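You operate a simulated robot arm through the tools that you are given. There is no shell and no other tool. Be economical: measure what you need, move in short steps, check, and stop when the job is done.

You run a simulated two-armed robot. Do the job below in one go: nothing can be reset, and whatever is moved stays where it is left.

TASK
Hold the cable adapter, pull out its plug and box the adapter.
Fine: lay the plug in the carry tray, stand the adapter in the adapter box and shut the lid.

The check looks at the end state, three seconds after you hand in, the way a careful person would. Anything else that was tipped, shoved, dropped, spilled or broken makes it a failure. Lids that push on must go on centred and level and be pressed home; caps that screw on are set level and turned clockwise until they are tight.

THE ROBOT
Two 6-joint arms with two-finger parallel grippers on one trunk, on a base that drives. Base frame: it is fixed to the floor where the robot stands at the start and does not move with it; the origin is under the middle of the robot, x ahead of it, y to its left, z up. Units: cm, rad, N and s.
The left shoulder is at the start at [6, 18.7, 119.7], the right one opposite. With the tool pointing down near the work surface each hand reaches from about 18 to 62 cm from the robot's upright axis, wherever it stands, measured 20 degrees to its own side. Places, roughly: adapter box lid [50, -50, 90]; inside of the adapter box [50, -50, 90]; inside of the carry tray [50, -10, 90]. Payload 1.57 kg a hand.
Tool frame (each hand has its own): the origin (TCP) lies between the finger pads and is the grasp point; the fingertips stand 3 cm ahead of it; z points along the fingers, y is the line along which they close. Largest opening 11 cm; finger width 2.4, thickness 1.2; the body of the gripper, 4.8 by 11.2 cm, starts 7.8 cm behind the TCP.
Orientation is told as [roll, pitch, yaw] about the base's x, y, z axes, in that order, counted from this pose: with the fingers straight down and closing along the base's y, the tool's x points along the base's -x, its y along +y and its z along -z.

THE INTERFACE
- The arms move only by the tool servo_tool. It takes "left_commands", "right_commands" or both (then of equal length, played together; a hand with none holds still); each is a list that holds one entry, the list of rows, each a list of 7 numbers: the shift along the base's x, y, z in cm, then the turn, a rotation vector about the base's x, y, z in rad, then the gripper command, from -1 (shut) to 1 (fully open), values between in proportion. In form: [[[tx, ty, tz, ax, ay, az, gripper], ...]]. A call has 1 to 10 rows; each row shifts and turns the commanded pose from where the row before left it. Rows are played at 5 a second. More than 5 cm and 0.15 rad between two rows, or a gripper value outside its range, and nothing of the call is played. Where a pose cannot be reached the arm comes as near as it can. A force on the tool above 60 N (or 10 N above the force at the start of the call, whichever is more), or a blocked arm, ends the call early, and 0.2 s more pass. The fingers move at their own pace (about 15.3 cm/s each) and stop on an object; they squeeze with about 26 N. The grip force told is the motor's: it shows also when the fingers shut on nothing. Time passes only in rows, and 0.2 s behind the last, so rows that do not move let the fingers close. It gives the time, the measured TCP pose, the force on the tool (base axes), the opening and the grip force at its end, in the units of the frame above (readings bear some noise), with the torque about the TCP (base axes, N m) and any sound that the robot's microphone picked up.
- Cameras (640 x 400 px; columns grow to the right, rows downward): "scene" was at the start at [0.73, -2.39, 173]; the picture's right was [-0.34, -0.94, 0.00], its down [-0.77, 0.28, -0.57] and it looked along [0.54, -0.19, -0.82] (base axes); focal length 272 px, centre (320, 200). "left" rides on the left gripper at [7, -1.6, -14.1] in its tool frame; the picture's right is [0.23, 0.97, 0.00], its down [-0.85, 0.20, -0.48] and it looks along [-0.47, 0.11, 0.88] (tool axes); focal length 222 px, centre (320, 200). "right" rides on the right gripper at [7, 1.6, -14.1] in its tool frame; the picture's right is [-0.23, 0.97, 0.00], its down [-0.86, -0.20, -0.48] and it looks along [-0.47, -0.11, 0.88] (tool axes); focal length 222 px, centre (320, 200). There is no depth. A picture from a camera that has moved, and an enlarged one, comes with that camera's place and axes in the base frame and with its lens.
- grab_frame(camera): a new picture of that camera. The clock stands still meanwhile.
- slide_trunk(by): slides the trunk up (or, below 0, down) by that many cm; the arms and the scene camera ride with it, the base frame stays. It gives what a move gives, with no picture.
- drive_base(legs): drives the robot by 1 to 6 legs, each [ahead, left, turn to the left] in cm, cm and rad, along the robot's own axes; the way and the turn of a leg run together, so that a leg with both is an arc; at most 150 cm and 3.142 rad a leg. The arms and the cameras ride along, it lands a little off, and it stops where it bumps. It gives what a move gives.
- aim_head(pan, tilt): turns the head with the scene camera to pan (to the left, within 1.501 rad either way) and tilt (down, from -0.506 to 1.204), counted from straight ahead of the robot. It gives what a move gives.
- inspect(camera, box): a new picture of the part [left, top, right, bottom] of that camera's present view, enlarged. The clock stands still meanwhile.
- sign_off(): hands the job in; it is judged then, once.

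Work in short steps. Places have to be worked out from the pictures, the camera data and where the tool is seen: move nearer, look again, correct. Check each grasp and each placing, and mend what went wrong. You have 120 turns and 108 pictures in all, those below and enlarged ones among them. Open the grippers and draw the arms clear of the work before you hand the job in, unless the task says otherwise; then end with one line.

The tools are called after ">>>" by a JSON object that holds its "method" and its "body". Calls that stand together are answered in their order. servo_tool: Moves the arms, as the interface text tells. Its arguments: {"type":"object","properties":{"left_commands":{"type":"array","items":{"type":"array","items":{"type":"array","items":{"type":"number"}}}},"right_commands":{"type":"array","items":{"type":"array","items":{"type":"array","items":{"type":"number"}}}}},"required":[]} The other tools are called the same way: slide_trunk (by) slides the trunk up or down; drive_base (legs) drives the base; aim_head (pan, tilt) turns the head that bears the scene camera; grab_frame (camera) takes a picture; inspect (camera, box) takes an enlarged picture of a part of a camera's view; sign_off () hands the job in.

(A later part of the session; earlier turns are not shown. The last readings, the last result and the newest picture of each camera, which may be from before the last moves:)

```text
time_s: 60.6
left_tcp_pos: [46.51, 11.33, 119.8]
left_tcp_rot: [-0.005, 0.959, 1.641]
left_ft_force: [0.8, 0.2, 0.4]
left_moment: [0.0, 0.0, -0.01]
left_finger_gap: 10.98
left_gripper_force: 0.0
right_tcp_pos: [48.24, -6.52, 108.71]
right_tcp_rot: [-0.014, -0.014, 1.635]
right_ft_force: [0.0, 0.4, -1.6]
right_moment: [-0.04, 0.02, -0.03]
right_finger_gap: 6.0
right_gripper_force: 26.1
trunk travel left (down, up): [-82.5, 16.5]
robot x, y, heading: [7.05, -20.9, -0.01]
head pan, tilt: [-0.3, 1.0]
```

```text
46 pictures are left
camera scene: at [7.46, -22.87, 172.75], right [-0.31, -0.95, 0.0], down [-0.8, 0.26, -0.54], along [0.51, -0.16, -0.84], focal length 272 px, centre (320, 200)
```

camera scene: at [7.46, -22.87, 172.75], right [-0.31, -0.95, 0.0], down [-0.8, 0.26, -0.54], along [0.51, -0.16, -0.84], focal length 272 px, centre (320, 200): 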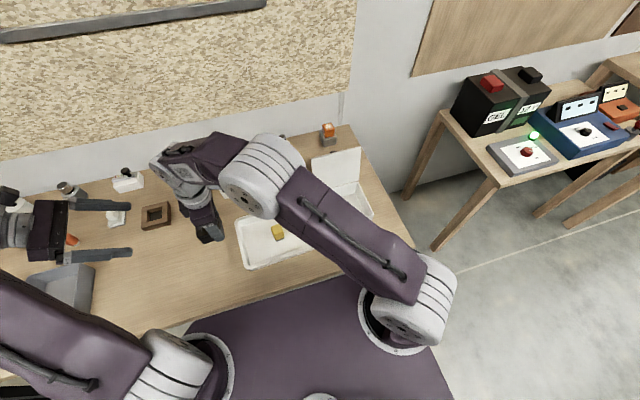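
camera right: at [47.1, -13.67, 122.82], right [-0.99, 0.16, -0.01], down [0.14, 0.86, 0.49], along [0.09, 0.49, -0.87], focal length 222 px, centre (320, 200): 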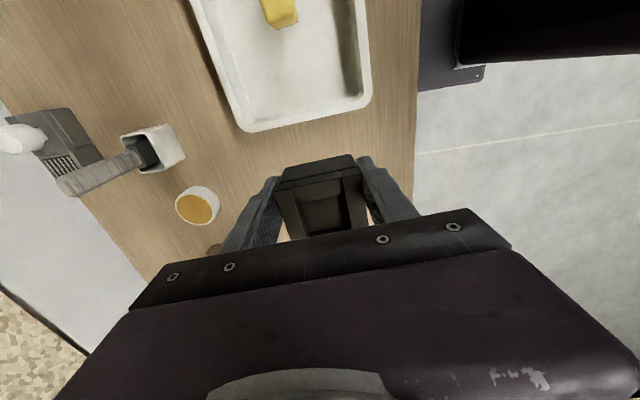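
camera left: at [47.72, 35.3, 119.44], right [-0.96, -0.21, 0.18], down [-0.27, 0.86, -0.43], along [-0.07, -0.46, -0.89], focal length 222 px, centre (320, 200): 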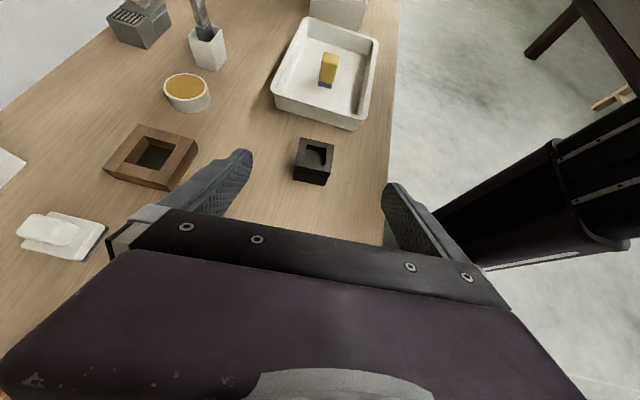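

The plug still stands in the tray. I move the arm and base so that tray and box can be seen fully.

>>> {"method": "drive_base", "body": {"legs": [[0, -9, 0]]}}

>>> {"method": "servo_tool", "body": {"right_commands": [[[-1, -3, 0.5, 0, 0, 0, -1], [-1, -4, 0.5, 0, 0, 0, -1], [-1, -4, 0.5, 0, 0, 0, -1], [-1, -4, 0.5, 0, 0, 0, -1], [-1, -4, 0.5, 0, 0, 0, -1], [-1, -4, 0.5, 0, 0, 0, -1], [-1, -4, 0.5, 0, 0, 0, -1], [-1, -4, 0.5, 0, 0, 0, -1]]]}}

>>> {"method": "aim_head", "body": {"pan": 0.0, "tilt": 1.2}}

>>> {"method": "grab_frame", "body": {"camera": "scene"}}

```text
time_s: 61.7
left_tcp_pos: [46.44, 2.81, 119.54]
left_tcp_rot: [-0.002, 0.962, 1.646]
left_ft_force: [-0.1, 1.0, -0.2]
left_moment: [-0.06, 0.01, 0.0]
left_finger_gap: 11.01
left_gripper_force: 0.0
right_tcp_pos: [48.14, -15.1, 108.67]
right_tcp_rot: [-0.013, -0.011, 1.635]
right_ft_force: [0.8, 0.9, -3.4]
right_moment: [-0.1, -0.01, 0.0]
right_finger_gap: 5.97
right_gripper_force: 25.9
trunk travel left (down, up): [-82.5, 16.5]
robot x, y, heading: [6.9, -29.83, -0.009]
head pan, tilt: [-0.3, 1.0]
```

```text
time_s: 63.5
left_tcp_pos: [46.41, 2.41, 119.86]
left_tcp_rot: [-0.004, 0.958, 1.643]
left_ft_force: [-0.6, 0.0, 0.5]
left_moment: [0.05, 0.0, 0.0]
left_finger_gap: 10.99
left_gripper_force: 0.0
right_tcp_pos: [40.32, -46.76, 112.92]
right_tcp_rot: [-0.016, -0.016, 1.638]
right_ft_force: [0.2, -0.8, -1.8]
right_moment: [-0.01, -0.02, -0.02]
right_finger_gap: 6.0
right_gripper_force: 25.9
trunk travel left (down, up): [-82.5, 16.5]
robot x, y, heading: [6.91, -29.46, -0.009]
head pan, tilt: [-0.3, 1.0]
```

```text
time_s: 64.3
left_tcp_pos: [46.42, 2.47, 119.84]
left_tcp_rot: [-0.006, 0.959, 1.647]
left_ft_force: [-0.1, 0.0, -0.4]
left_moment: [-0.01, -0.01, 0.05]
left_finger_gap: 11.02
left_gripper_force: 0.1
right_tcp_pos: [40.48, -46.47, 112.95]
right_tcp_rot: [-0.014, -0.018, 1.636]
right_ft_force: [-0.3, -0.4, -2.1]
right_moment: [-0.04, -0.01, -0.03]
right_finger_gap: 5.98
right_gripper_force: 25.7
trunk travel left (down, up): [-82.5, 16.5]
robot x, y, heading: [6.85, -29.6, -0.013]
head pan, tilt: [0.0, 1.201]
```

```text
45 pictures are left
camera scene: at [6.43, -29.71, 171.49], right [-0.01, -1.0, 0.0], down [-0.93, 0.01, -0.36], along [0.36, 0.0, -0.93], focal length 272 px, centre (320, 200)
```

scene: 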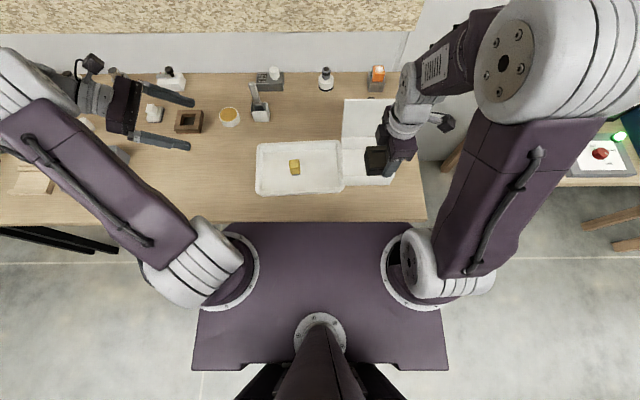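

The tray was pushed about 10 cm and now stops near the box; the plug still stands in it. I compare with the same zoom as earlier to see if the box moved.

>>> {"method": "inspect", "body": {"camera": "scene", "box": [300, 60, 440, 190]}}

>>> {"method": "inspect", "body": {"camera": "scene", "box": [230, 110, 370, 210]}}

```text
3.08 times, centred on (370, 125) of scene
camera zoom: at [6.43, -29.71, 171.49], right [-0.01, -1.0, 0.0], down [-0.93, 0.01, -0.36], along [0.36, 0.0, -0.93], focal length 836 px, centre (166, 431)
```

zoom: 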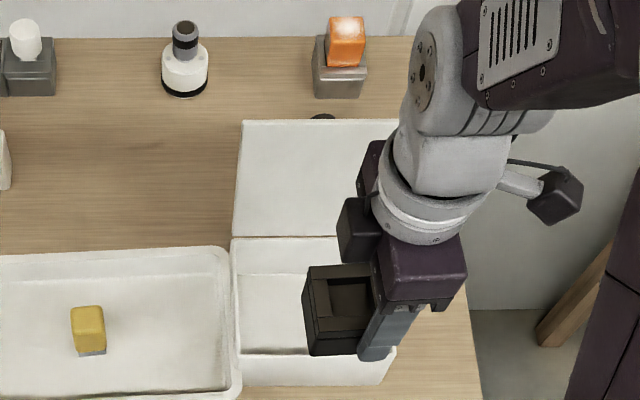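

```text
4.00 times, centred on (300, 160) of scene
camera zoom: at [6.43, -29.71, 171.49], right [-0.01, -1.0, 0.0], down [-0.93, 0.01, -0.36], along [0.36, 0.0, -0.93], focal length 1086 px, centre (400, 360)
```

zoom: 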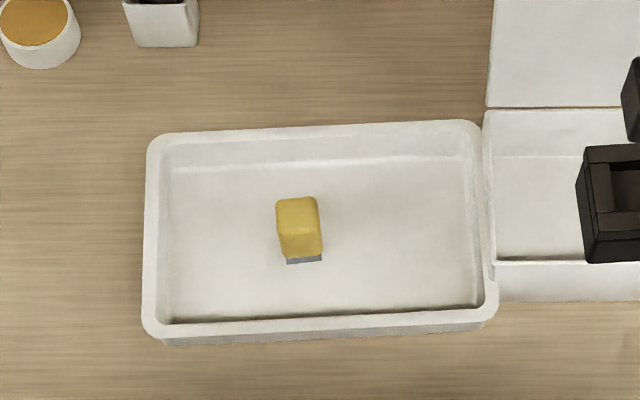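

The box is unmoved; the tray slid ~9.5 cm and turned ~0.08 rad, resting just beside the box. First I put the adapter in the box, then I'll drag the tray back.

>>> {"method": "servo_tool", "body": {"right_commands": [[[2.6, 0, 0, 0.007, 0.008, 0, -1], [2.6, 0, 0, 0.007, 0.008, 0, -1], [2.6, 0, 0, 0, 0, 0, -1], [2.6, 0, 0, 0, 0, 0, -1], [2.4, 0, 0, 0, 0, 0, -1], [0, 0, -3, 0, 0, 0, -1], [0, 0, -3, 0, 0, 0, -1], [0, 0, -3, 0, 0, 0, -1], [0, 0, 0, 0, 0, 0, -1]]]}}

>>> {"method": "grab_frame", "body": {"camera": "right"}}

>>> {"method": "inspect", "body": {"camera": "scene", "box": [300, 60, 440, 190]}}

```text
time_s: 66.3
left_tcp_pos: [46.43, 2.48, 119.79]
left_tcp_rot: [-0.004, 0.961, 1.645]
left_ft_force: [0.0, -0.6, 0.0]
left_moment: [0.02, 0.0, -0.02]
left_finger_gap: 11.02
left_gripper_force: 0.0
right_tcp_pos: [52.88, -46.56, 103.67]
right_tcp_rot: [0.0, -0.03, 1.635]
right_ft_force: [0.0, 0.3, -2.4]
right_moment: [-0.04, -0.03, 0.01]
right_finger_gap: 5.99
right_gripper_force: 25.8
trunk travel left (down, up): [-82.5, 16.5]
robot x, y, heading: [6.94, -29.91, -0.009]
head pan, tilt: [0.0, 1.201]
```

```text
42 pictures are left
camera right: at [52.04, -53.79, 117.69], right [-0.99, 0.16, 0.01], down [0.14, 0.85, 0.5], along [0.08, 0.5, -0.86], focal length 222 px, centre (320, 200)
```

right: 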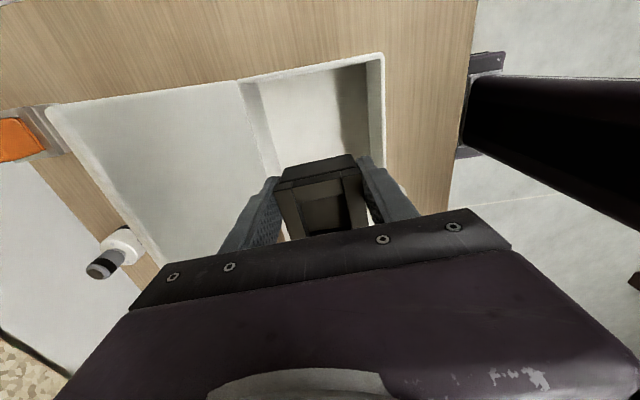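

```text
3.08 times, centred on (370, 125) of scene
camera zoom: at [6.38, -29.71, 171.49], right [-0.01, -1.0, 0.0], down [-0.93, 0.01, -0.36], along [0.36, 0.0, -0.93], focal length 836 px, centre (166, 431)
```

zoom: 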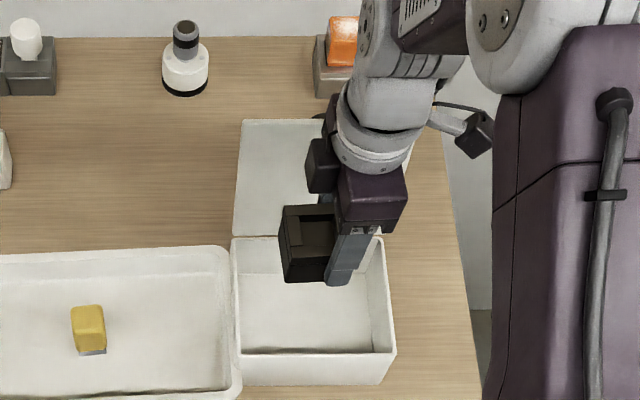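

I level the hand (−0.03 about x) and lower the adapter into the box.

>>> {"method": "servo_tool", "body": {"right_commands": [[[0.3, 0, -3, -0.03, 0, 0, -1], [0, 0, -3, 0, 0, 0, -1], [0, 0, -3, 0, 0, 0, -1], [0, 0, -2.5, 0, 0, 0, -1], [0, 0, -0.8, 0, 0, 0, -1], [0, 0, 0, 0, 0, 0, -1]]]}}

>>> {"method": "inspect", "body": {"camera": "scene", "box": [300, 60, 440, 190]}}

```text
time_s: 67.7
left_tcp_pos: [46.58, 2.46, 119.78]
left_tcp_rot: [-0.005, 0.959, 1.645]
left_ft_force: [-0.3, -0.3, 0.2]
left_moment: [-0.01, 0.01, 0.02]
left_finger_gap: 10.98
left_gripper_force: 0.2
right_tcp_pos: [53.36, -46.47, 91.49]
right_tcp_rot: [0.002, 0.001, 1.635]
right_ft_force: [0.0, -0.2, -3.2]
right_moment: [-0.03, 0.02, 0.0]
right_finger_gap: 5.99
right_gripper_force: 25.9
trunk travel left (down, up): [-82.5, 16.5]
robot x, y, heading: [6.85, -29.62, -0.01]
head pan, tilt: [0.0, 1.201]
```

```text
3.08 times, centred on (370, 125) of scene
camera zoom: at [6.4, -29.72, 171.49], right [-0.01, -1.0, 0.0], down [-0.93, 0.01, -0.36], along [0.36, 0.0, -0.93], focal length 836 px, centre (166, 431)
```

zoom: 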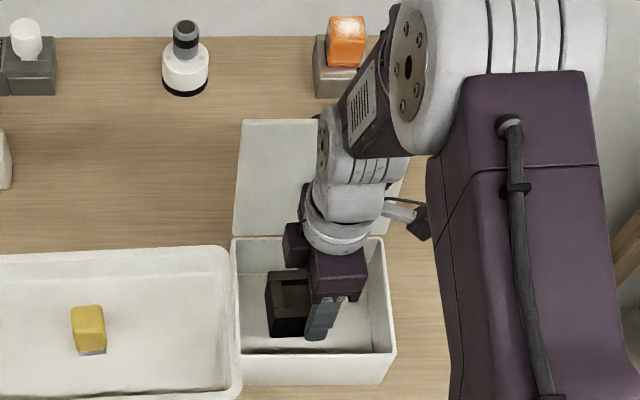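

Centred inside the box. Stepping down to feel the floor.

>>> {"method": "servo_tool", "body": {"right_commands": [[[0, 0, -0.4, 0, 0, 0, -1], [0, 0, -0.4, 0, 0, 0, -1], [0, 0, 0, 0, 0, 0, -1]]]}}

>>> {"method": "servo_tool", "body": {"right_commands": [[[0, 0, -0.3, 0, 0, 0, -1], [0, 0, 0, 0, 0, 0, -1]]]}}

```text
time_s: 68.5
left_tcp_pos: [46.33, 2.58, 119.77]
left_tcp_rot: [-0.006, 0.961, 1.647]
left_ft_force: [-0.4, -0.7, 0.0]
left_moment: [-0.03, 0.01, -0.01]
left_finger_gap: 11.01
left_gripper_force: 0.1
right_tcp_pos: [53.45, -46.43, 90.66]
right_tcp_rot: [0.004, -0.001, 1.636]
right_ft_force: [0.4, 0.2, -2.3]
right_moment: [-0.04, 0.0, 0.01]
right_finger_gap: 5.99
right_gripper_force: 26.3
trunk travel left (down, up): [-82.5, 16.5]
robot x, y, heading: [6.84, -29.64, -0.007]
head pan, tilt: [0.0, 1.201]
```

```text
time_s: 69.1
left_tcp_pos: [46.42, 2.51, 119.71]
left_tcp_rot: [-0.006, 0.958, 1.646]
left_ft_force: [0.8, 0.7, -0.2]
left_moment: [0.02, 0.0, 0.01]
left_finger_gap: 11.02
left_gripper_force: 0.0
right_tcp_pos: [53.36, -46.42, 90.37]
right_tcp_rot: [0.002, 0.002, 1.635]
right_ft_force: [0.4, -0.6, -1.6]
right_moment: [-0.05, 0.01, 0.01]
right_finger_gap: 6.0
right_gripper_force: 26.9
trunk travel left (down, up): [-82.5, 16.5]
robot x, y, heading: [7.01, -29.41, -0.011]
head pan, tilt: [0.0, 1.201]
```

>>> {"method": "servo_tool", "body": {"right_commands": [[[0, 0, -0.3, 0, 0, 0, -1], [0, 0, 0, 0, 0, 0, -1]]]}}

>>> {"method": "servo_tool", "body": {"right_commands": [[[0, 0, -0.3, 0, 0, 0, -1], [0, 0, 0, 0, 0, 0, -1]]]}}

```text
time_s: 69.7
left_tcp_pos: [46.59, 2.42, 119.74]
left_tcp_rot: [-0.003, 0.96, 1.645]
left_ft_force: [0.4, 0.0, 0.9]
left_moment: [0.03, -0.04, 0.01]
left_finger_gap: 11.01
left_gripper_force: 0.1
right_tcp_pos: [53.3, -46.47, 89.9]
right_tcp_rot: [0.002, 0.001, 1.635]
right_ft_force: [0.0, 1.5, -2.8]
right_moment: [-0.01, -0.03, -0.05]
right_finger_gap: 5.97
right_gripper_force: 25.8
trunk travel left (down, up): [-82.5, 16.5]
robot x, y, heading: [6.9, -29.54, -0.015]
head pan, tilt: [0.0, 1.201]
```

```text
time_s: 70.3
left_tcp_pos: [46.49, 2.49, 119.75]
left_tcp_rot: [-0.005, 0.959, 1.646]
left_ft_force: [-0.1, 0.8, 1.0]
left_moment: [-0.01, 0.05, 0.01]
left_finger_gap: 10.99
left_gripper_force: 0.2
right_tcp_pos: [53.33, -46.47, 89.79]
right_tcp_rot: [0.004, 0.0, 1.635]
right_ft_force: [0.7, 0.4, -3.0]
right_moment: [-0.08, 0.02, 0.0]
right_finger_gap: 6.0
right_gripper_force: 25.4
trunk travel left (down, up): [-82.5, 16.5]
robot x, y, heading: [6.9, -29.46, -0.009]
head pan, tilt: [0.0, 1.201]
```

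>>> {"method": "servo_tool", "body": {"right_commands": [[[0, 0, -0.25, 0, 0, 0, -1], [0, 0, 0, 0, 0, 0, -1]]]}}

```text
time_s: 70.9
left_tcp_pos: [46.44, 2.52, 119.85]
left_tcp_rot: [-0.007, 0.961, 1.643]
left_ft_force: [0.1, 0.0, 0.1]
left_moment: [0.0, 0.0, -0.01]
left_finger_gap: 11.0
left_gripper_force: 0.1
right_tcp_pos: [53.38, -46.43, 89.66]
right_tcp_rot: [0.001, 0.0, 1.637]
right_ft_force: [0.4, -1.9, 13.2]
right_moment: [0.6, 0.09, -0.01]
right_finger_gap: 6.01
right_gripper_force: 25.7
trunk travel left (down, up): [-82.5, 16.5]
robot x, y, heading: [6.94, -29.82, -0.011]
head pan, tilt: [0.0, 1.201]
```

Floor contact (13 N). Releasing and lifting straight up.

>>> {"method": "servo_tool", "body": {"right_commands": [[[0, 0, 0, 0, 0, 0, 0.1], [0, 0, 0, 0, 0, 0, 0.4], [0, 0, 0, 0, 0, 0, 0.4], [0, 0, 2, 0, 0, 0, 0.4], [0, 0, 3, 0, 0, 0, 0.4], [0, 0, 4, 0, 0, 0, 0.4], [-2, 0, 4, 0, 0, 0, 0.4], [-3, 1, 3, 0, 0, 0, 0.4], [-3, 3, 2, 0, 0, 0, 0.4], [-3, 3, 0, 0, 0, 0, 0.4]]]}}

>>> {"method": "grab_frame", "body": {"camera": "scene"}}

>>> {"method": "grab_frame", "body": {"camera": "right"}}

```text
time_s: 73.1
left_tcp_pos: [46.33, 2.54, 119.77]
left_tcp_rot: [-0.006, 0.962, 1.643]
left_ft_force: [0.2, -0.2, -0.1]
left_moment: [0.0, 0.0, 0.04]
left_finger_gap: 11.03
left_gripper_force: 0.1
right_tcp_pos: [42.25, -39.27, 107.52]
right_tcp_rot: [0.002, 0.0, 1.635]
right_ft_force: [-0.1, 0.8, 0.0]
right_moment: [-0.01, 0.02, 0.0]
right_finger_gap: 7.71
right_gripper_force: 0.0
trunk travel left (down, up): [-82.5, 16.5]
robot x, y, heading: [6.64, -29.94, -0.005]
head pan, tilt: [0.0, 1.201]
```

```text
39 pictures are left
camera scene: at [6.26, -29.55, 171.49], right [-0.01, -1.0, 0.0], down [-0.93, 0.01, -0.36], along [0.36, 0.0, -0.93], focal length 272 px, centre (320, 200)
```

scene: 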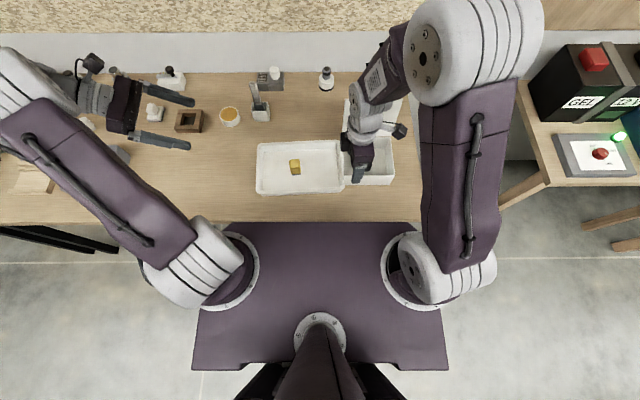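

```text
38 pictures are left
camera right: at [41.09, -46.15, 121.74], right [-0.99, 0.16, 0.0], down [0.15, 0.87, 0.48], along [0.08, 0.47, -0.88], focal length 222 px, centre (320, 200)
```

right: 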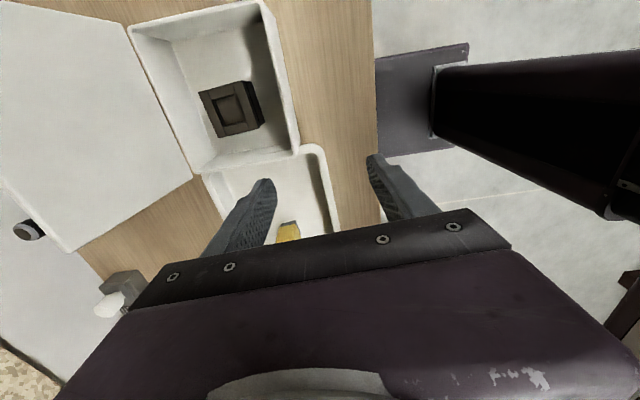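

The adapter stands in the box. Next, the tray: I'll grip its front wall (x≈42.9, y≈-25.5, yaw already matching) and drag it back. Moving over it first.

>>> {"method": "servo_tool", "body": {"right_commands": [[[0.1, 3, 0, 0, 0, 0, 0], [0.1, 3, 0, 0, 0, 0, 0], [0.1, 3, 0, 0, 0, 0, -0.2], [0.1, 3, 0, 0, 0, 0, -0.2], [0.25, 1.8, -2, 0, 0, 0, -0.2], [0, 0, -3, 0, 0, 0, -0.2], [0, 0, -3, 0, 0, 0, -0.2], [0, 0, 0, 0, 0, 0, -0.2]]]}}

>>> {"method": "grab_frame", "body": {"camera": "right"}}

>>> {"method": "inspect", "body": {"camera": "scene", "box": [230, 110, 370, 210]}}

```text
time_s: 74.9
left_tcp_pos: [46.42, 2.46, 119.72]
left_tcp_rot: [-0.004, 0.96, 1.643]
left_ft_force: [0.2, -0.6, -0.2]
left_moment: [-0.02, -0.01, 0.0]
left_finger_gap: 11.0
left_gripper_force: 0.0
right_tcp_pos: [42.9, -25.68, 99.64]
right_tcp_rot: [0.002, 0.001, 1.635]
right_ft_force: [-0.4, 0.2, 0.6]
right_moment: [0.02, -0.01, 0.0]
right_finger_gap: 4.4
right_gripper_force: 0.1
trunk travel left (down, up): [-82.5, 16.5]
robot x, y, heading: [7.0, -29.72, -0.009]
head pan, tilt: [0.0, 1.201]
```

```text
37 pictures are left
camera right: at [41.93, -32.59, 113.82], right [-0.99, 0.16, 0.0], down [0.15, 0.87, 0.48], along [0.08, 0.47, -0.88], focal length 222 px, centre (320, 200)
```

right: 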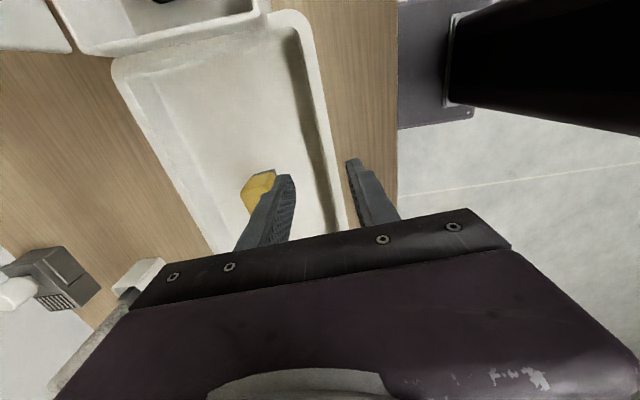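

```text
4.00 times, centred on (300, 160) of scene
camera zoom: at [6.36, -29.68, 171.49], right [-0.01, -1.0, 0.0], down [-0.93, 0.01, -0.36], along [0.36, 0.0, -0.93], focal length 1086 px, centre (400, 360)
```

zoom: 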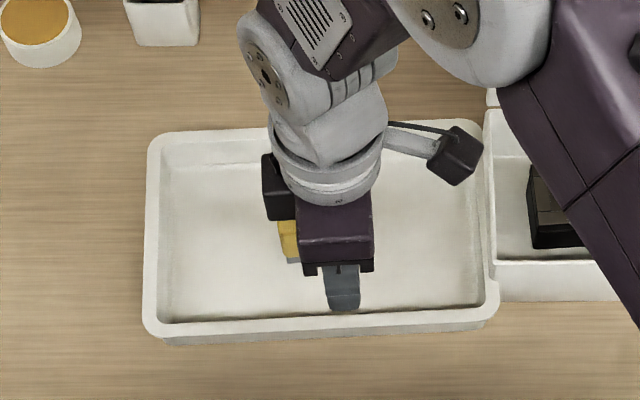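

Wall centre here is x≈42.5; shifting −0.4 and lowering so the fingers straddle the wall.

>>> {"method": "servo_tool", "body": {"right_commands": [[[-0.4, 0, -3, 0, 0, 0, -0.2], [0, 0, -3, 0, 0, 0, -0.2], [0, 0, -2.5, 0, 0, 0, -0.2], [0, 0, -1.2, 0, 0, 0, -0.2], [0, 0, 0, 0, 0, 0, -0.2]]]}}

>>> {"method": "grab_frame", "body": {"camera": "right"}}

>>> {"method": "inspect", "body": {"camera": "scene", "box": [270, 140, 370, 210]}}

```text
time_s: 76.1
left_tcp_pos: [46.43, 2.52, 119.69]
left_tcp_rot: [-0.005, 0.961, 1.644]
left_ft_force: [-1.1, 0.6, 0.0]
left_moment: [0.01, 0.0, -0.03]
left_finger_gap: 10.99
left_gripper_force: 0.0
right_tcp_pos: [42.5, -25.5, 89.93]
right_tcp_rot: [0.002, 0.0, 1.634]
right_ft_force: [0.6, -0.2, 0.2]
right_moment: [-0.03, -0.01, 0.0]
right_finger_gap: 4.41
right_gripper_force: 0.0
trunk travel left (down, up): [-82.5, 16.5]
robot x, y, heading: [6.67, -29.83, -0.009]
head pan, tilt: [0.0, 1.201]
```

```text
35 pictures are left
camera right: at [41.62, -32.46, 104.04], right [-0.99, 0.16, 0.0], down [0.14, 0.87, 0.48], along [0.08, 0.47, -0.88], focal length 222 px, centre (320, 200)
```

right: 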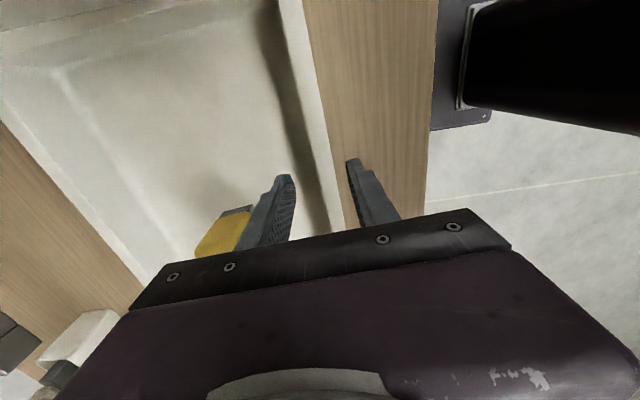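

```text
5.71 times, centred on (320, 175) of scene
camera zoom: at [6.38, -29.7, 171.49], right [-0.01, -1.0, 0.0], down [-0.93, 0.01, -0.36], along [0.36, 0.0, -0.93], focal length 1552 px, centre (320, 343)
```

zoom: 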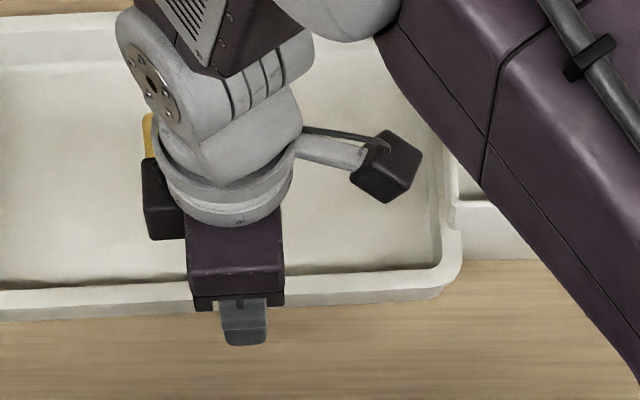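

The wall is nearer the outer finger; I shift −0.6 in x and close slowly on it.

>>> {"method": "servo_tool", "body": {"right_commands": [[[-0.6, 0, 0, 0, 0, 0, -0.2], [0, 0, 0, 0, 0, 0, -0.4], [0, 0, 0, 0, 0, 0, -0.7], [0, 0, 0, 0, 0, 0, -1], [0, 0, 0, 0, 0, 0, -1]]]}}

>>> {"method": "grab_frame", "body": {"camera": "right"}}

```text
time_s: 77.3
left_tcp_pos: [46.4, 2.51, 119.79]
left_tcp_rot: [-0.006, 0.96, 1.646]
left_ft_force: [-0.2, -0.4, 0.0]
left_moment: [0.01, 0.03, -0.01]
left_finger_gap: 10.99
left_gripper_force: 0.1
right_tcp_pos: [41.93, -25.5, 89.89]
right_tcp_rot: [0.001, -0.002, 1.636]
right_ft_force: [0.7, -0.3, 3.6]
right_moment: [0.36, -0.15, -0.47]
right_finger_gap: 0.34
right_gripper_force: 24.4
trunk travel left (down, up): [-82.5, 16.5]
robot x, y, heading: [6.71, -29.97, -0.006]
head pan, tilt: [0.0, 1.201]
```

```text
33 pictures are left
camera right: at [41.02, -32.46, 104.06], right [-0.99, 0.16, 0.0], down [0.15, 0.87, 0.48], along [0.08, 0.47, -0.88], focal length 222 px, centre (320, 200)
```

right: 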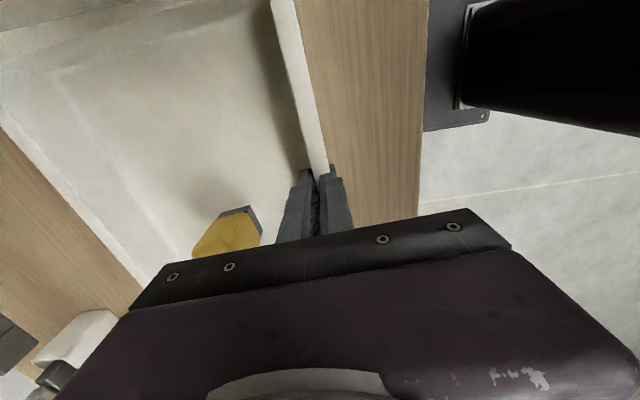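

The wall is gripped (0.34 cm thin). I drag the tray slowly in +y, first 5 cm.

>>> {"method": "servo_tool", "body": {"right_commands": [[[0, 0.2, 0, 0, 0, 0, -1], [0, 0.4, 0, 0, 0, 0, -1], [0, 0.5, 0, 0, 0, 0, -1], [0, 0.6, 0, 0, 0, 0, -1], [0, 0.6, 0, 0, 0, 0, -1], [0, 0.6, 0, 0, 0, 0, -1], [0, 0.6, 0, 0, 0, 0, -1], [0, 0.6, 0, 0, 0, 0, -1], [0, 0.5, 0, 0, 0, 0, -1], [0, 0.4, 0, 0, 0, 0, -1]]]}}

>>> {"method": "inspect", "body": {"camera": "scene", "box": [230, 110, 370, 210]}}

```text
time_s: 79.5
left_tcp_pos: [46.33, 2.33, 119.86]
left_tcp_rot: [-0.007, 0.957, 1.642]
left_ft_force: [-0.6, 0.6, -0.3]
left_moment: [-0.02, -0.02, 0.01]
left_finger_gap: 11.01
left_gripper_force: 0.1
right_tcp_pos: [41.88, -20.77, 89.82]
right_tcp_rot: [0.002, -0.003, 1.636]
right_ft_force: [0.0, -6.0, 15.5]
right_moment: [-0.1, -0.15, -0.14]
right_finger_gap: 0.39
right_gripper_force: 24.8
trunk travel left (down, up): [-82.5, 16.5]
robot x, y, heading: [6.72, -29.93, -0.01]
head pan, tilt: [0.0, 1.201]
```

```text
4.00 times, centred on (300, 160) of scene
camera zoom: at [6.21, -29.93, 171.5], right [-0.01, -1.0, 0.0], down [-0.93, 0.01, -0.36], along [0.36, 0.0, -0.93], focal length 1086 px, centre (400, 360)
```

zoom: 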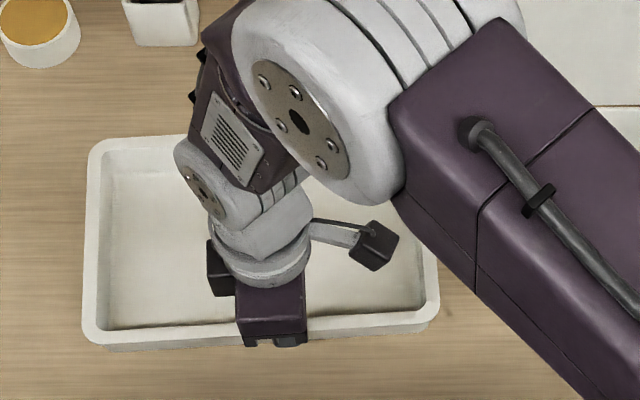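

The tray follows. I pull the remaining 5.3 cm, turning −0.08 rad and −0.9 in x.

>>> {"method": "servo_tool", "body": {"right_commands": [[[-0.03, 0.3, 0, 0, 0, -0.008, -1], [-0.1, 0.5, 0, 0, 0, -0.008, -1], [-0.1, 0.6, 0, 0, 0, -0.008, -1], [-0.1, 0.6, 0, 0, 0, -0.008, -1], [-0.1, 0.6, 0, 0, 0, -0.008, -1], [-0.1, 0.6, 0, 0, 0, -0.008, -1], [-0.1, 0.6, 0, 0, 0, -0.008, -1], [-0.1, 0.6, 0, 0, 0, -0.008, -1], [-0.1, 0.5, 0, 0, 0, -0.008, -1], [-0.1, 0.4, 0, 0, 0, -0.008, -1]]]}}

>>> {"method": "grab_frame", "body": {"camera": "scene"}}

>>> {"method": "grab_frame", "body": {"camera": "right"}}

```text
time_s: 81.7
left_tcp_pos: [46.41, 2.44, 119.83]
left_tcp_rot: [-0.006, 0.958, 1.644]
left_ft_force: [0.0, -0.2, 0.4]
left_moment: [-0.01, 0.03, 0.0]
left_finger_gap: 11.01
left_gripper_force: 0.0
right_tcp_pos: [40.82, -15.32, 89.75]
right_tcp_rot: [0.003, 0.002, 1.555]
right_ft_force: [1.4, -5.2, 7.7]
right_moment: [-0.46, -0.25, 0.06]
right_finger_gap: 0.37
right_gripper_force: 24.6
trunk travel left (down, up): [-82.5, 16.5]
robot x, y, heading: [6.79, -29.64, -0.007]
head pan, tilt: [0.0, 1.201]
```

```text
31 pictures are left
camera scene: at [6.32, -29.84, 171.5], right [-0.01, -1.0, 0.0], down [-0.93, 0.01, -0.36], along [0.36, 0.0, -0.93], focal length 272 px, centre (320, 200)
```

scene: 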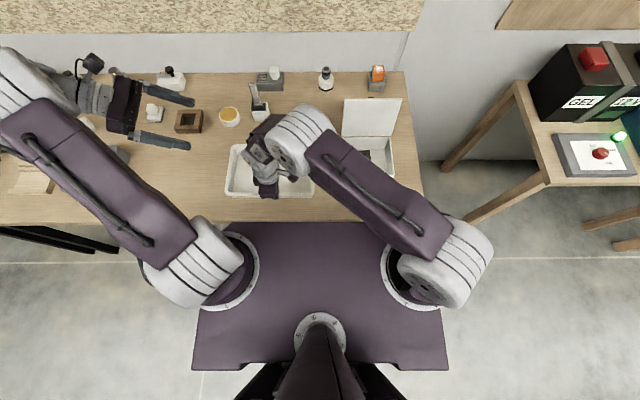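

```text
30 pictures are left
camera right: at [39.45, -22.19, 103.99], right [-0.97, 0.24, 0.0], down [0.21, 0.85, 0.48], along [0.11, 0.46, -0.88], focal length 222 px, centre (320, 200)
```

right: 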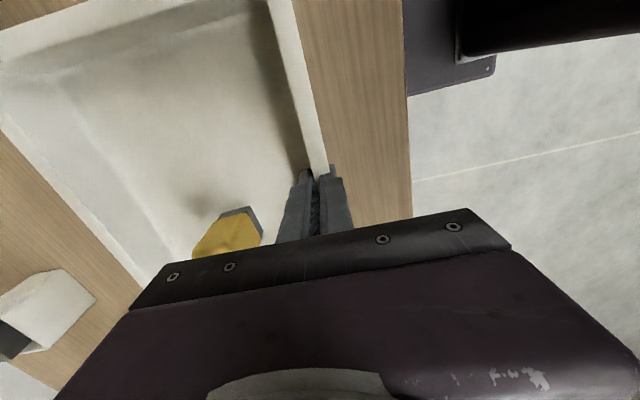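

Tray is back at its original pixels (226–314 vs 227–315), plug still upright. Releasing the wall with a small opening and lifting straight up.

>>> {"method": "servo_tool", "body": {"right_commands": [[[0, 0, 0, 0, 0, 0, -0.7], [0, 0, 0, 0, 0, 0, -0.6], [0, 0, 0, 0, 0, 0, -0.6], [0, 0, 1.5, 0, 0, 0, -0.6], [0, 0, 3, 0, 0, 0, -0.6], [0, 0, 4, 0, 0, 0, -0.6], [0, 0, 4, 0, 0, 0, -0.6], [0, 0, 4, 0, 0, 0, -0.6], [0, 0, 4, 0, 0, 0, -0.6]]]}}

>>> {"method": "servo_tool", "body": {"right_commands": [[[0, -4, 0, 0, 0, 0, 0], [0, -4, 0, 0, 0, 0, 0], [0, -4, 0, 0, 0, 0, 0], [0, -4, 0, 0, 0, 0, 0], [0, -4, 0, 0, 0, 0, 0], [0, -4, 0, 0, 0, 0, 0], [0, -4, 0, 0, 0, 0, 0]]]}}

>>> {"method": "grab_frame", "body": {"camera": "scene"}}

>>> {"method": "inspect", "body": {"camera": "scene", "box": [200, 110, 340, 210]}}

```text
time_s: 83.7
left_tcp_pos: [46.37, 2.46, 119.81]
left_tcp_rot: [-0.006, 0.961, 1.644]
left_ft_force: [-0.3, 0.6, -0.9]
left_moment: [0.01, 0.03, 0.04]
left_finger_gap: 10.99
left_gripper_force: 0.0
right_tcp_pos: [41.09, -15.57, 110.34]
right_tcp_rot: [0.003, 0.001, 1.555]
right_ft_force: [-0.2, 0.3, 0.5]
right_moment: [0.02, -0.03, 0.0]
right_finger_gap: 2.21
right_gripper_force: 0.2
trunk travel left (down, up): [-82.5, 16.5]
robot x, y, heading: [6.93, -29.97, -0.008]
head pan, tilt: [0.0, 1.201]
```

```text
time_s: 85.3
left_tcp_pos: [46.55, 2.38, 119.81]
left_tcp_rot: [-0.003, 0.958, 1.645]
left_ft_force: [0.0, -0.4, 0.1]
left_moment: [-0.01, 0.01, 0.0]
left_finger_gap: 10.99
left_gripper_force: 0.1
right_tcp_pos: [41.3, -43.52, 110.15]
right_tcp_rot: [0.002, -0.004, 1.555]
right_ft_force: [0.3, -0.1, -0.2]
right_moment: [-0.01, -0.01, -0.02]
right_finger_gap: 5.51
right_gripper_force: 0.0
trunk travel left (down, up): [-82.5, 16.5]
robot x, y, heading: [7.13, -29.76, -0.009]
head pan, tilt: [0.0, 1.201]
```

```text
29 pictures are left
camera scene: at [6.41, -29.9, 171.49], right [-0.01, -1.0, 0.0], down [-0.93, 0.01, -0.36], along [0.36, 0.0, -0.93], focal length 272 px, centre (320, 200)
```

scene: 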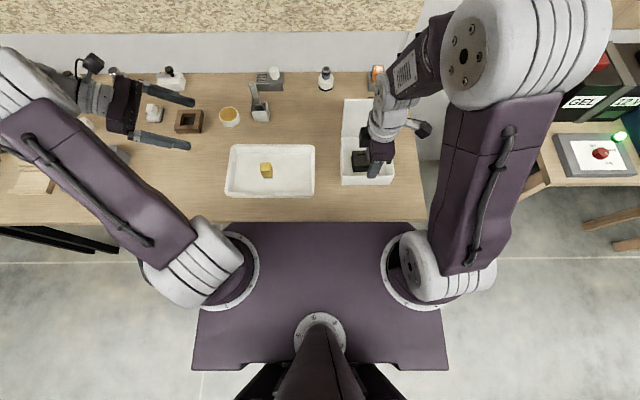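

```text
4.00 times, centred on (270, 160) of scene
camera zoom: at [6.41, -29.9, 171.49], right [-0.01, -1.0, 0.0], down [-0.93, 0.01, -0.36], along [0.36, 0.0, -0.93], focal length 1086 px, centre (520, 360)
```

zoom: 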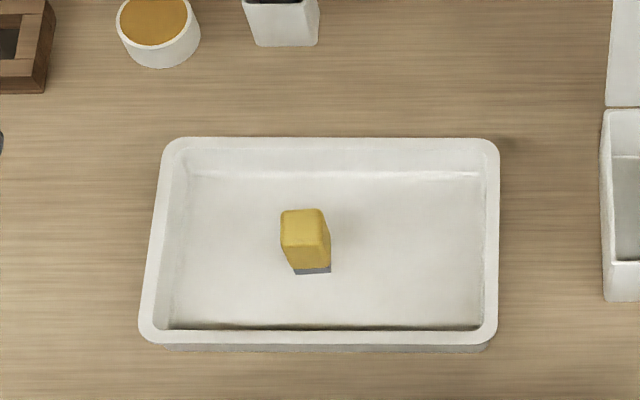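

Tray restored, plug upright, box and adapter fine. Now the lid: turning the right hand back to yaw 0 and raising it.

>>> {"method": "servo_tool", "body": {"right_commands": [[[0, 0, 1, 0, 0, -0.148, 0], [0, 0, 1, 0, 0, -0.148, 0], [0, 0, 1, 0, 0, -0.148, 0], [0, 0, 1, 0, 0, -0.148, 0], [0, 0, 1, 0, 0, -0.148, 0], [0, 0, 1, 0, 0, -0.148, 0], [0, 0, 1, 0, 0, -0.148, 0], [0, 0, 1, 0, 0, -0.148, 0], [0, 0, 1, 0, 0, -0.148, 0], [0, 0, 0, 0, 0, -0.148, 0]]]}}

>>> {"method": "servo_tool", "body": {"right_commands": [[[3.5, -0.5, 0, 0, 0, -0.075, 0], [3.5, -0.5, 0, 0, 0, 0, 0], [3.5, -0.5, 0, 0, 0, 0, 0], [3.5, -0.5, 0, 0, 0, 0, 0], [3.5, -0.5, 0, 0, 0, 0, 0], [3.5, 0, 0, 0, 0, 0, 0], [3, 0, 0, 0, 0, 0, 0]]]}}

>>> {"method": "grab_frame", "body": {"camera": "right"}}

>>> {"method": "inspect", "body": {"camera": "scene", "box": [300, 60, 440, 190]}}

```text
time_s: 87.5
left_tcp_pos: [46.52, 2.5, 119.72]
left_tcp_rot: [-0.005, 0.959, 1.646]
left_ft_force: [0.2, -0.9, -0.7]
left_moment: [-0.01, 0.02, -0.01]
left_finger_gap: 11.0
left_gripper_force: 0.1
right_tcp_pos: [41.12, -43.34, 119.33]
right_tcp_rot: [0.0, 0.0, 0.071]
right_ft_force: [-0.6, 0.5, 0.3]
right_moment: [0.0, 0.0, 0.0]
right_finger_gap: 5.5
right_gripper_force: 0.1
trunk travel left (down, up): [-82.5, 16.5]
robot x, y, heading: [7.04, -29.75, -0.01]
head pan, tilt: [0.0, 1.201]
```

```text
time_s: 89.1
left_tcp_pos: [46.62, 2.56, 119.68]
left_tcp_rot: [-0.002, 0.96, 1.648]
left_ft_force: [0.3, -0.2, -0.8]
left_moment: [0.0, 0.01, -0.06]
left_finger_gap: 11.0
left_gripper_force: 0.0
right_tcp_pos: [64.84, -45.84, 119.03]
right_tcp_rot: [0.0, 0.005, 0.0]
right_ft_force: [-0.1, -0.2, -0.2]
right_moment: [0.01, 0.06, -0.01]
right_finger_gap: 5.49
right_gripper_force: 0.0
trunk travel left (down, up): [-82.5, 16.5]
robot x, y, heading: [6.71, -29.67, -0.008]
head pan, tilt: [0.0, 1.201]
```

```text
27 pictures are left
camera right: at [58.3, -44.07, 133.33], right [0.23, 0.97, 0.0], down [0.86, -0.2, 0.47], along [0.46, -0.11, -0.88], focal length 222 px, centre (320, 200)
```

right: 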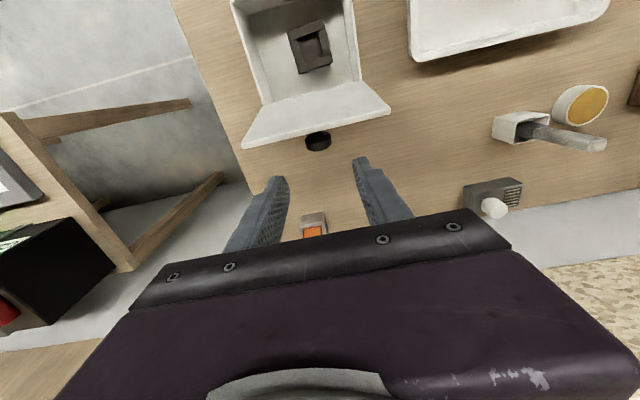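

```text
3.08 times, centred on (370, 125) of scene
camera zoom: at [6.71, -29.73, 171.5], right [-0.01, -1.0, 0.0], down [-0.93, 0.01, -0.36], along [0.36, 0.0, -0.93], focal length 836 px, centre (166, 431)
```

zoom: 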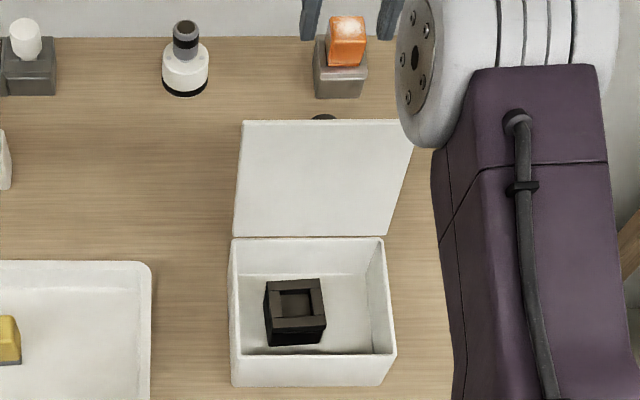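

Knob at ≈[65.3, -46.0, 104], lid leaning slightly back. I descend straddling it at x≈66.1, z≈106.1, staying behind the lid's edge.

>>> {"method": "servo_tool", "body": {"right_commands": [[[1.2, 0, -2, 0, 0, 0, 0], [0, 0, -3, 0, 0, 0, 0], [0, 0, -3, 0, 0, 0, 0], [0, 0, -2.5, 0, 0, 0, 0], [0, 0, 0, 0, 0, 0, 0]]]}}

>>> {"method": "grab_frame", "body": {"camera": "right"}}

```text
time_s: 90.3
left_tcp_pos: [46.59, 2.42, 119.86]
left_tcp_rot: [-0.007, 0.96, 1.647]
left_ft_force: [0.2, 0.7, 1.2]
left_moment: [-0.02, -0.01, -0.01]
left_finger_gap: 10.99
left_gripper_force: 0.0
right_tcp_pos: [65.33, -45.84, 108.5]
right_tcp_rot: [0.004, -0.002, 0.0]
right_ft_force: [0.0, -0.2, -0.7]
right_moment: [-0.01, 0.01, 0.01]
right_finger_gap: 5.51
right_gripper_force: 0.1
right hand out of reach, approached as far as the arm can: row 1
trunk travel left (down, up): [-82.5, 16.5]
robot x, y, heading: [6.95, -29.92, -0.008]
head pan, tilt: [0.0, 1.201]
```

```text
25 pictures are left
camera right: at [58.53, -44.07, 122.73], right [0.23, 0.97, 0.0], down [0.85, -0.2, 0.48], along [0.47, -0.11, -0.88], focal length 222 px, centre (320, 200)
```

right: 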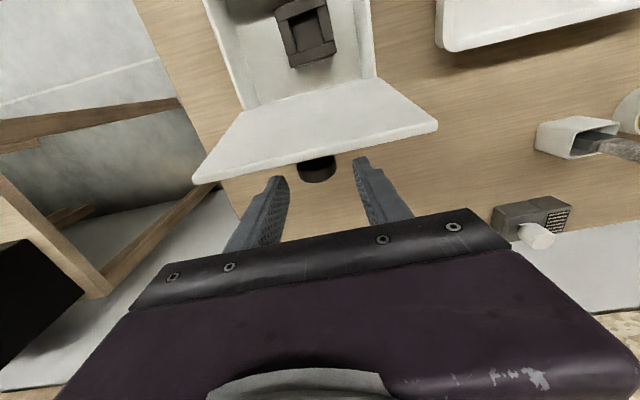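

Knob lies between the fingers' line; I descend the last 2.4 cm with +0.6 in x.

>>> {"method": "servo_tool", "body": {"right_commands": [[[0.6, -0.1, -1.2, 0, 0, 0, 0], [0, 0, -1.2, 0, 0, 0, 0], [0, 0, 0, 0, 0, 0, 0]]]}}

>>> {"method": "grab_frame", "body": {"camera": "right"}}

```text
time_s: 91.1
left_tcp_pos: [46.39, 2.57, 119.82]
left_tcp_rot: [-0.006, 0.96, 1.644]
left_ft_force: [-0.3, -0.3, -0.5]
left_moment: [0.01, 0.01, 0.0]
left_finger_gap: 11.01
left_gripper_force: 0.0
right_tcp_pos: [65.71, -45.83, 106.15]
right_tcp_rot: [0.0, -0.002, 0.001]
right_ft_force: [0.2, 0.6, 0.2]
right_moment: [0.02, 0.0, -0.01]
right_finger_gap: 5.5
right_gripper_force: 0.1
trunk travel left (down, up): [-82.5, 16.5]
robot x, y, heading: [6.94, -29.6, -0.008]
head pan, tilt: [0.0, 1.201]
```

```text
24 pictures are left
camera right: at [59.03, -44.14, 120.38], right [0.23, 0.97, 0.0], down [0.85, -0.2, 0.48], along [0.47, -0.11, -0.88], focal length 222 px, centre (320, 200)
```

right: 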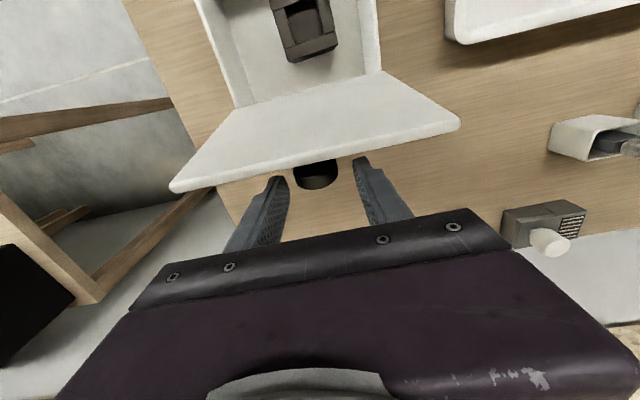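

Same view as when I released it. Closing on the knob.

>>> {"method": "servo_tool", "body": {"right_commands": [[[0, 0, 0, 0, 0, 0, -0.5], [0, 0, 0, 0, 0, 0, -1], [0, 0, 0, 0, 0, 0, -1]]]}}

```text
time_s: 91.9
left_tcp_pos: [46.48, 2.43, 119.78]
left_tcp_rot: [-0.006, 0.96, 1.644]
left_ft_force: [-0.7, -0.2, -0.5]
left_moment: [-0.04, 0.0, 0.01]
left_finger_gap: 10.99
left_gripper_force: 0.0
right_tcp_pos: [65.82, -45.93, 106.15]
right_tcp_rot: [0.003, -0.001, 0.001]
right_ft_force: [-0.4, -3.6, -0.5]
right_moment: [-0.24, 0.07, -0.17]
right_finger_gap: 3.35
right_gripper_force: 41.4
trunk travel left (down, up): [-82.5, 16.5]
robot x, y, heading: [6.97, -29.56, -0.007]
head pan, tilt: [0.0, 1.201]
```

Knob held (3.35). Reversing the arc, first from ~99° to 60°.

>>> {"method": "servo_tool", "body": {"right_commands": [[[-0.95, 0, 0.35, 0, 0, 0, -1], [-0.95, 0, 0.25, 0, 0, 0, -1], [-1.09, 0, 0.17, 0, 0, 0, -1], [-1.11, 0, 0.1, 0, 0, 0, -1], [-1.11, 0, -0.03, 0, 0, 0, -1], [-1.1, 0, -0.08, 0, 0, 0, -1], [-1.09, 0, -0.22, 0, 0, 0, -1], [-1.06, 0, -0.28, 0, 0, 0, -1]]]}}

>>> {"method": "inspect", "body": {"camera": "scene", "box": [300, 60, 440, 190]}}

```text
time_s: 93.7
left_tcp_pos: [46.51, 2.48, 119.73]
left_tcp_rot: [-0.002, 0.959, 1.646]
left_ft_force: [-0.8, 0.5, 0.3]
left_moment: [0.03, 0.01, 0.01]
left_finger_gap: 10.98
left_gripper_force: 0.0
right_tcp_pos: [57.37, -45.95, 106.37]
right_tcp_rot: [0.004, -0.001, 0.0]
right_ft_force: [7.6, -3.8, 7.3]
right_moment: [-0.07, -1.29, 0.07]
right_finger_gap: 3.38
right_gripper_force: 41.2
trunk travel left (down, up): [-82.5, 16.5]
robot x, y, heading: [6.65, -29.93, -0.01]
head pan, tilt: [0.0, 1.201]
```

```text
3.08 times, centred on (370, 125) of scene
camera zoom: at [6.51, -29.79, 171.49], right [-0.01, -1.0, 0.0], down [-0.93, 0.01, -0.36], along [0.36, 0.0, -0.93], focal length 836 px, centre (166, 431)
```

zoom: 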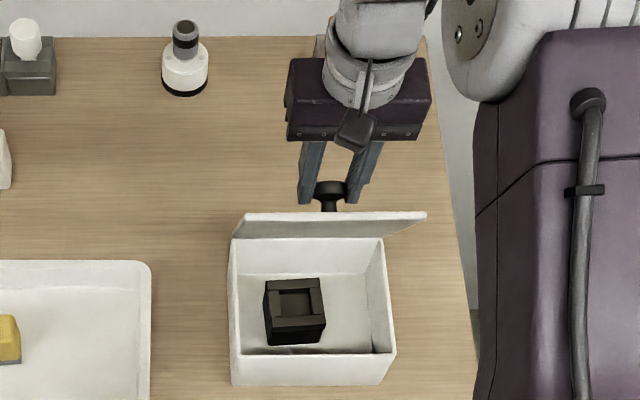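

Good, the lid follows. Continuing from 60° to ~15°.

>>> {"method": "servo_tool", "body": {"right_commands": [[[-1.04, 0, -0.4, 0, 0, 0, -1], [-1.0, 0, -0.47, 0, 0, 0, -1], [-0.95, 0, -0.57, 0, 0, 0, -1], [-0.91, 0, -0.63, 0, 0, 0, -1], [-0.84, 0, -0.72, 0, 0, 0, -1], [-0.78, 0, -0.79, 0, 0, 0, -1], [-0.69, 0, -0.87, 0, 0, 0, -1], [-0.64, 0, -0.9, 0, 0, 0, -1], [-0.54, 0, -0.97, 0, 0, 0, -1]]]}}

>>> {"method": "inspect", "body": {"camera": "scene", "box": [300, 60, 440, 190]}}

```text
time_s: 95.7
left_tcp_pos: [46.22, 2.48, 119.76]
left_tcp_rot: [-0.007, 0.961, 1.641]
left_ft_force: [-0.1, -1.3, -0.2]
left_moment: [0.01, -0.02, -0.05]
left_finger_gap: 10.98
left_gripper_force: 0.2
right_tcp_pos: [49.76, -45.97, 100.08]
right_tcp_rot: [0.002, -0.002, 0.0]
right_ft_force: [0.1, 0.4, 10.8]
right_moment: [-0.2, -1.13, 0.08]
right_finger_gap: 3.38
right_gripper_force: 41.4
trunk travel left (down, up): [-82.5, 16.5]
robot x, y, heading: [7.03, -29.96, -0.009]
head pan, tilt: [0.0, 1.201]
```

```text
3.08 times, centred on (370, 125) of scene
camera zoom: at [6.17, -29.61, 171.49], right [-0.01, -1.0, 0.0], down [-0.93, 0.01, -0.36], along [0.36, 0.0, -0.93], focal length 836 px, centre (166, 431)
```

zoom: 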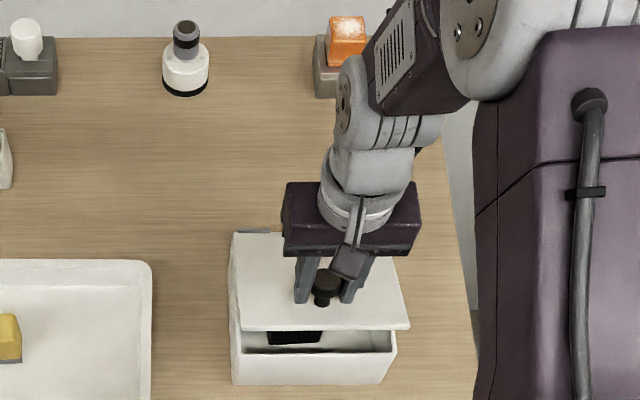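

About 13° left. Lowering gently to closed.

>>> {"method": "servo_tool", "body": {"right_commands": [[[-0.35, 0, -1.0, 0, 0, 0, -1], [-0.25, 0, -1.0, 0, 0, 0, -1], [-0.2, 0, -0.6, 0, 0, 0, -1], [0, 0, 0, 0, 0, 0, -1]]]}}

>>> {"method": "inspect", "body": {"camera": "scene", "box": [300, 90, 420, 200]}}

```text
time_s: 96.7
left_tcp_pos: [46.28, 2.43, 119.76]
left_tcp_rot: [-0.009, 0.961, 1.643]
left_ft_force: [0.8, 0.1, 0.8]
left_moment: [0.04, -0.02, -0.01]
left_finger_gap: 11.0
left_gripper_force: 0.0
right_tcp_pos: [48.87, -45.95, 97.4]
right_tcp_rot: [0.002, -0.002, 0.0]
right_ft_force: [-5.0, -1.4, 10.0]
right_moment: [-0.11, -1.08, 0.04]
right_finger_gap: 3.38
right_gripper_force: 41.1
trunk travel left (down, up): [-82.5, 16.5]
robot x, y, heading: [6.91, -29.75, -0.009]
head pan, tilt: [0.0, 1.201]
```

```text
3.64 times, centred on (360, 145) of scene
camera zoom: at [6.05, -29.68, 171.49], right [-0.01, -1.0, 0.0], down [-0.93, 0.01, -0.36], along [0.36, 0.0, -0.93], focal length 988 px, centre (174, 400)
```

zoom: 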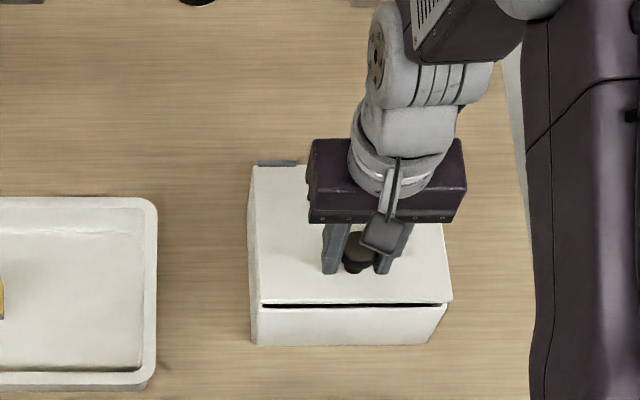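

A narrow gap remains. Pressing down further in small steps.

>>> {"method": "servo_tool", "body": {"right_commands": [[[0, 0, -0.3, 0, 0, 0, -1], [0, 0, -0.3, 0, 0, 0, -1], [0, 0, 0, 0, 0, 0, -1]]]}}

>>> {"method": "inspect", "body": {"camera": "scene", "box": [300, 90, 420, 200]}}

```text
time_s: 97.5
left_tcp_pos: [46.12, 2.37, 119.79]
left_tcp_rot: [-0.012, 0.959, 1.641]
left_ft_force: [0.6, -0.5, -0.8]
left_moment: [-0.02, 0.04, 0.03]
left_finger_gap: 10.98
left_gripper_force: 0.0
right_tcp_pos: [48.71, -45.86, 96.86]
right_tcp_rot: [0.003, 0.002, 0.0]
right_ft_force: [-11.5, -1.4, 8.0]
right_moment: [-0.09, -0.8, 0.0]
right_finger_gap: 3.39
right_gripper_force: 40.9
trunk travel left (down, up): [-82.5, 16.5]
robot x, y, heading: [7.3, -29.58, -0.01]
head pan, tilt: [0.0, 1.201]
```

```text
3.64 times, centred on (360, 145) of scene
camera zoom: at [5.91, -29.7, 171.48], right [-0.01, -1.0, 0.0], down [-0.93, 0.01, -0.37], along [0.37, 0.0, -0.93], focal length 988 px, centre (174, 400)
```

zoom: 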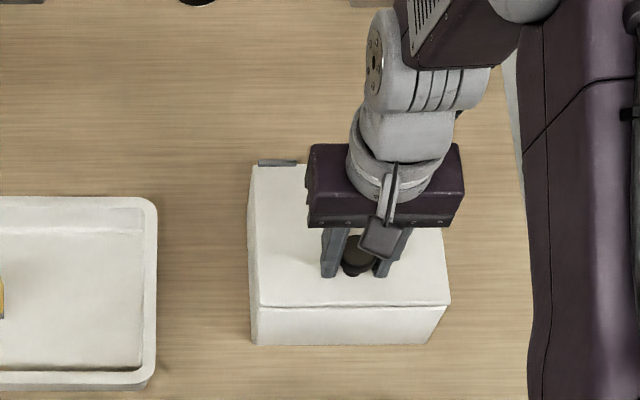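

The lid looks closed. I relieve the sideways force, open, and press the lid lightly with the open fingertips beside the knob.

>>> {"method": "servo_tool", "body": {"right_commands": [[[0.3, 0, 0, 0, 0, 0, -1], [0, 0, 0, 0, 0, 0, -0.2], [0, 0, 0, 0, 0, 0, 0.1], [0, 0, -0.3, 0, 0, 0, 0.1], [0, 0, -0.3, 0, 0, 0, 0.1], [0, 0, 0, 0, 0, 0, 0.1]]]}}

```text
time_s: 98.9
left_tcp_pos: [46.19, 2.49, 119.93]
left_tcp_rot: [-0.009, 0.962, 1.641]
left_ft_force: [0.5, 0.6, -1.0]
left_moment: [0.01, -0.01, -0.05]
left_finger_gap: 11.01
left_gripper_force: 0.1
right_tcp_pos: [49.23, -45.95, 96.57]
right_tcp_rot: [0.001, -0.005, -0.001]
right_ft_force: [0.5, -1.5, 29.1]
right_moment: [-1.03, 0.29, 0.01]
right_finger_gap: 6.16
right_gripper_force: 0.5
trunk travel left (down, up): [-82.5, 16.5]
robot x, y, heading: [7.16, -29.74, -0.007]
head pan, tilt: [0.0, 1.201]
```

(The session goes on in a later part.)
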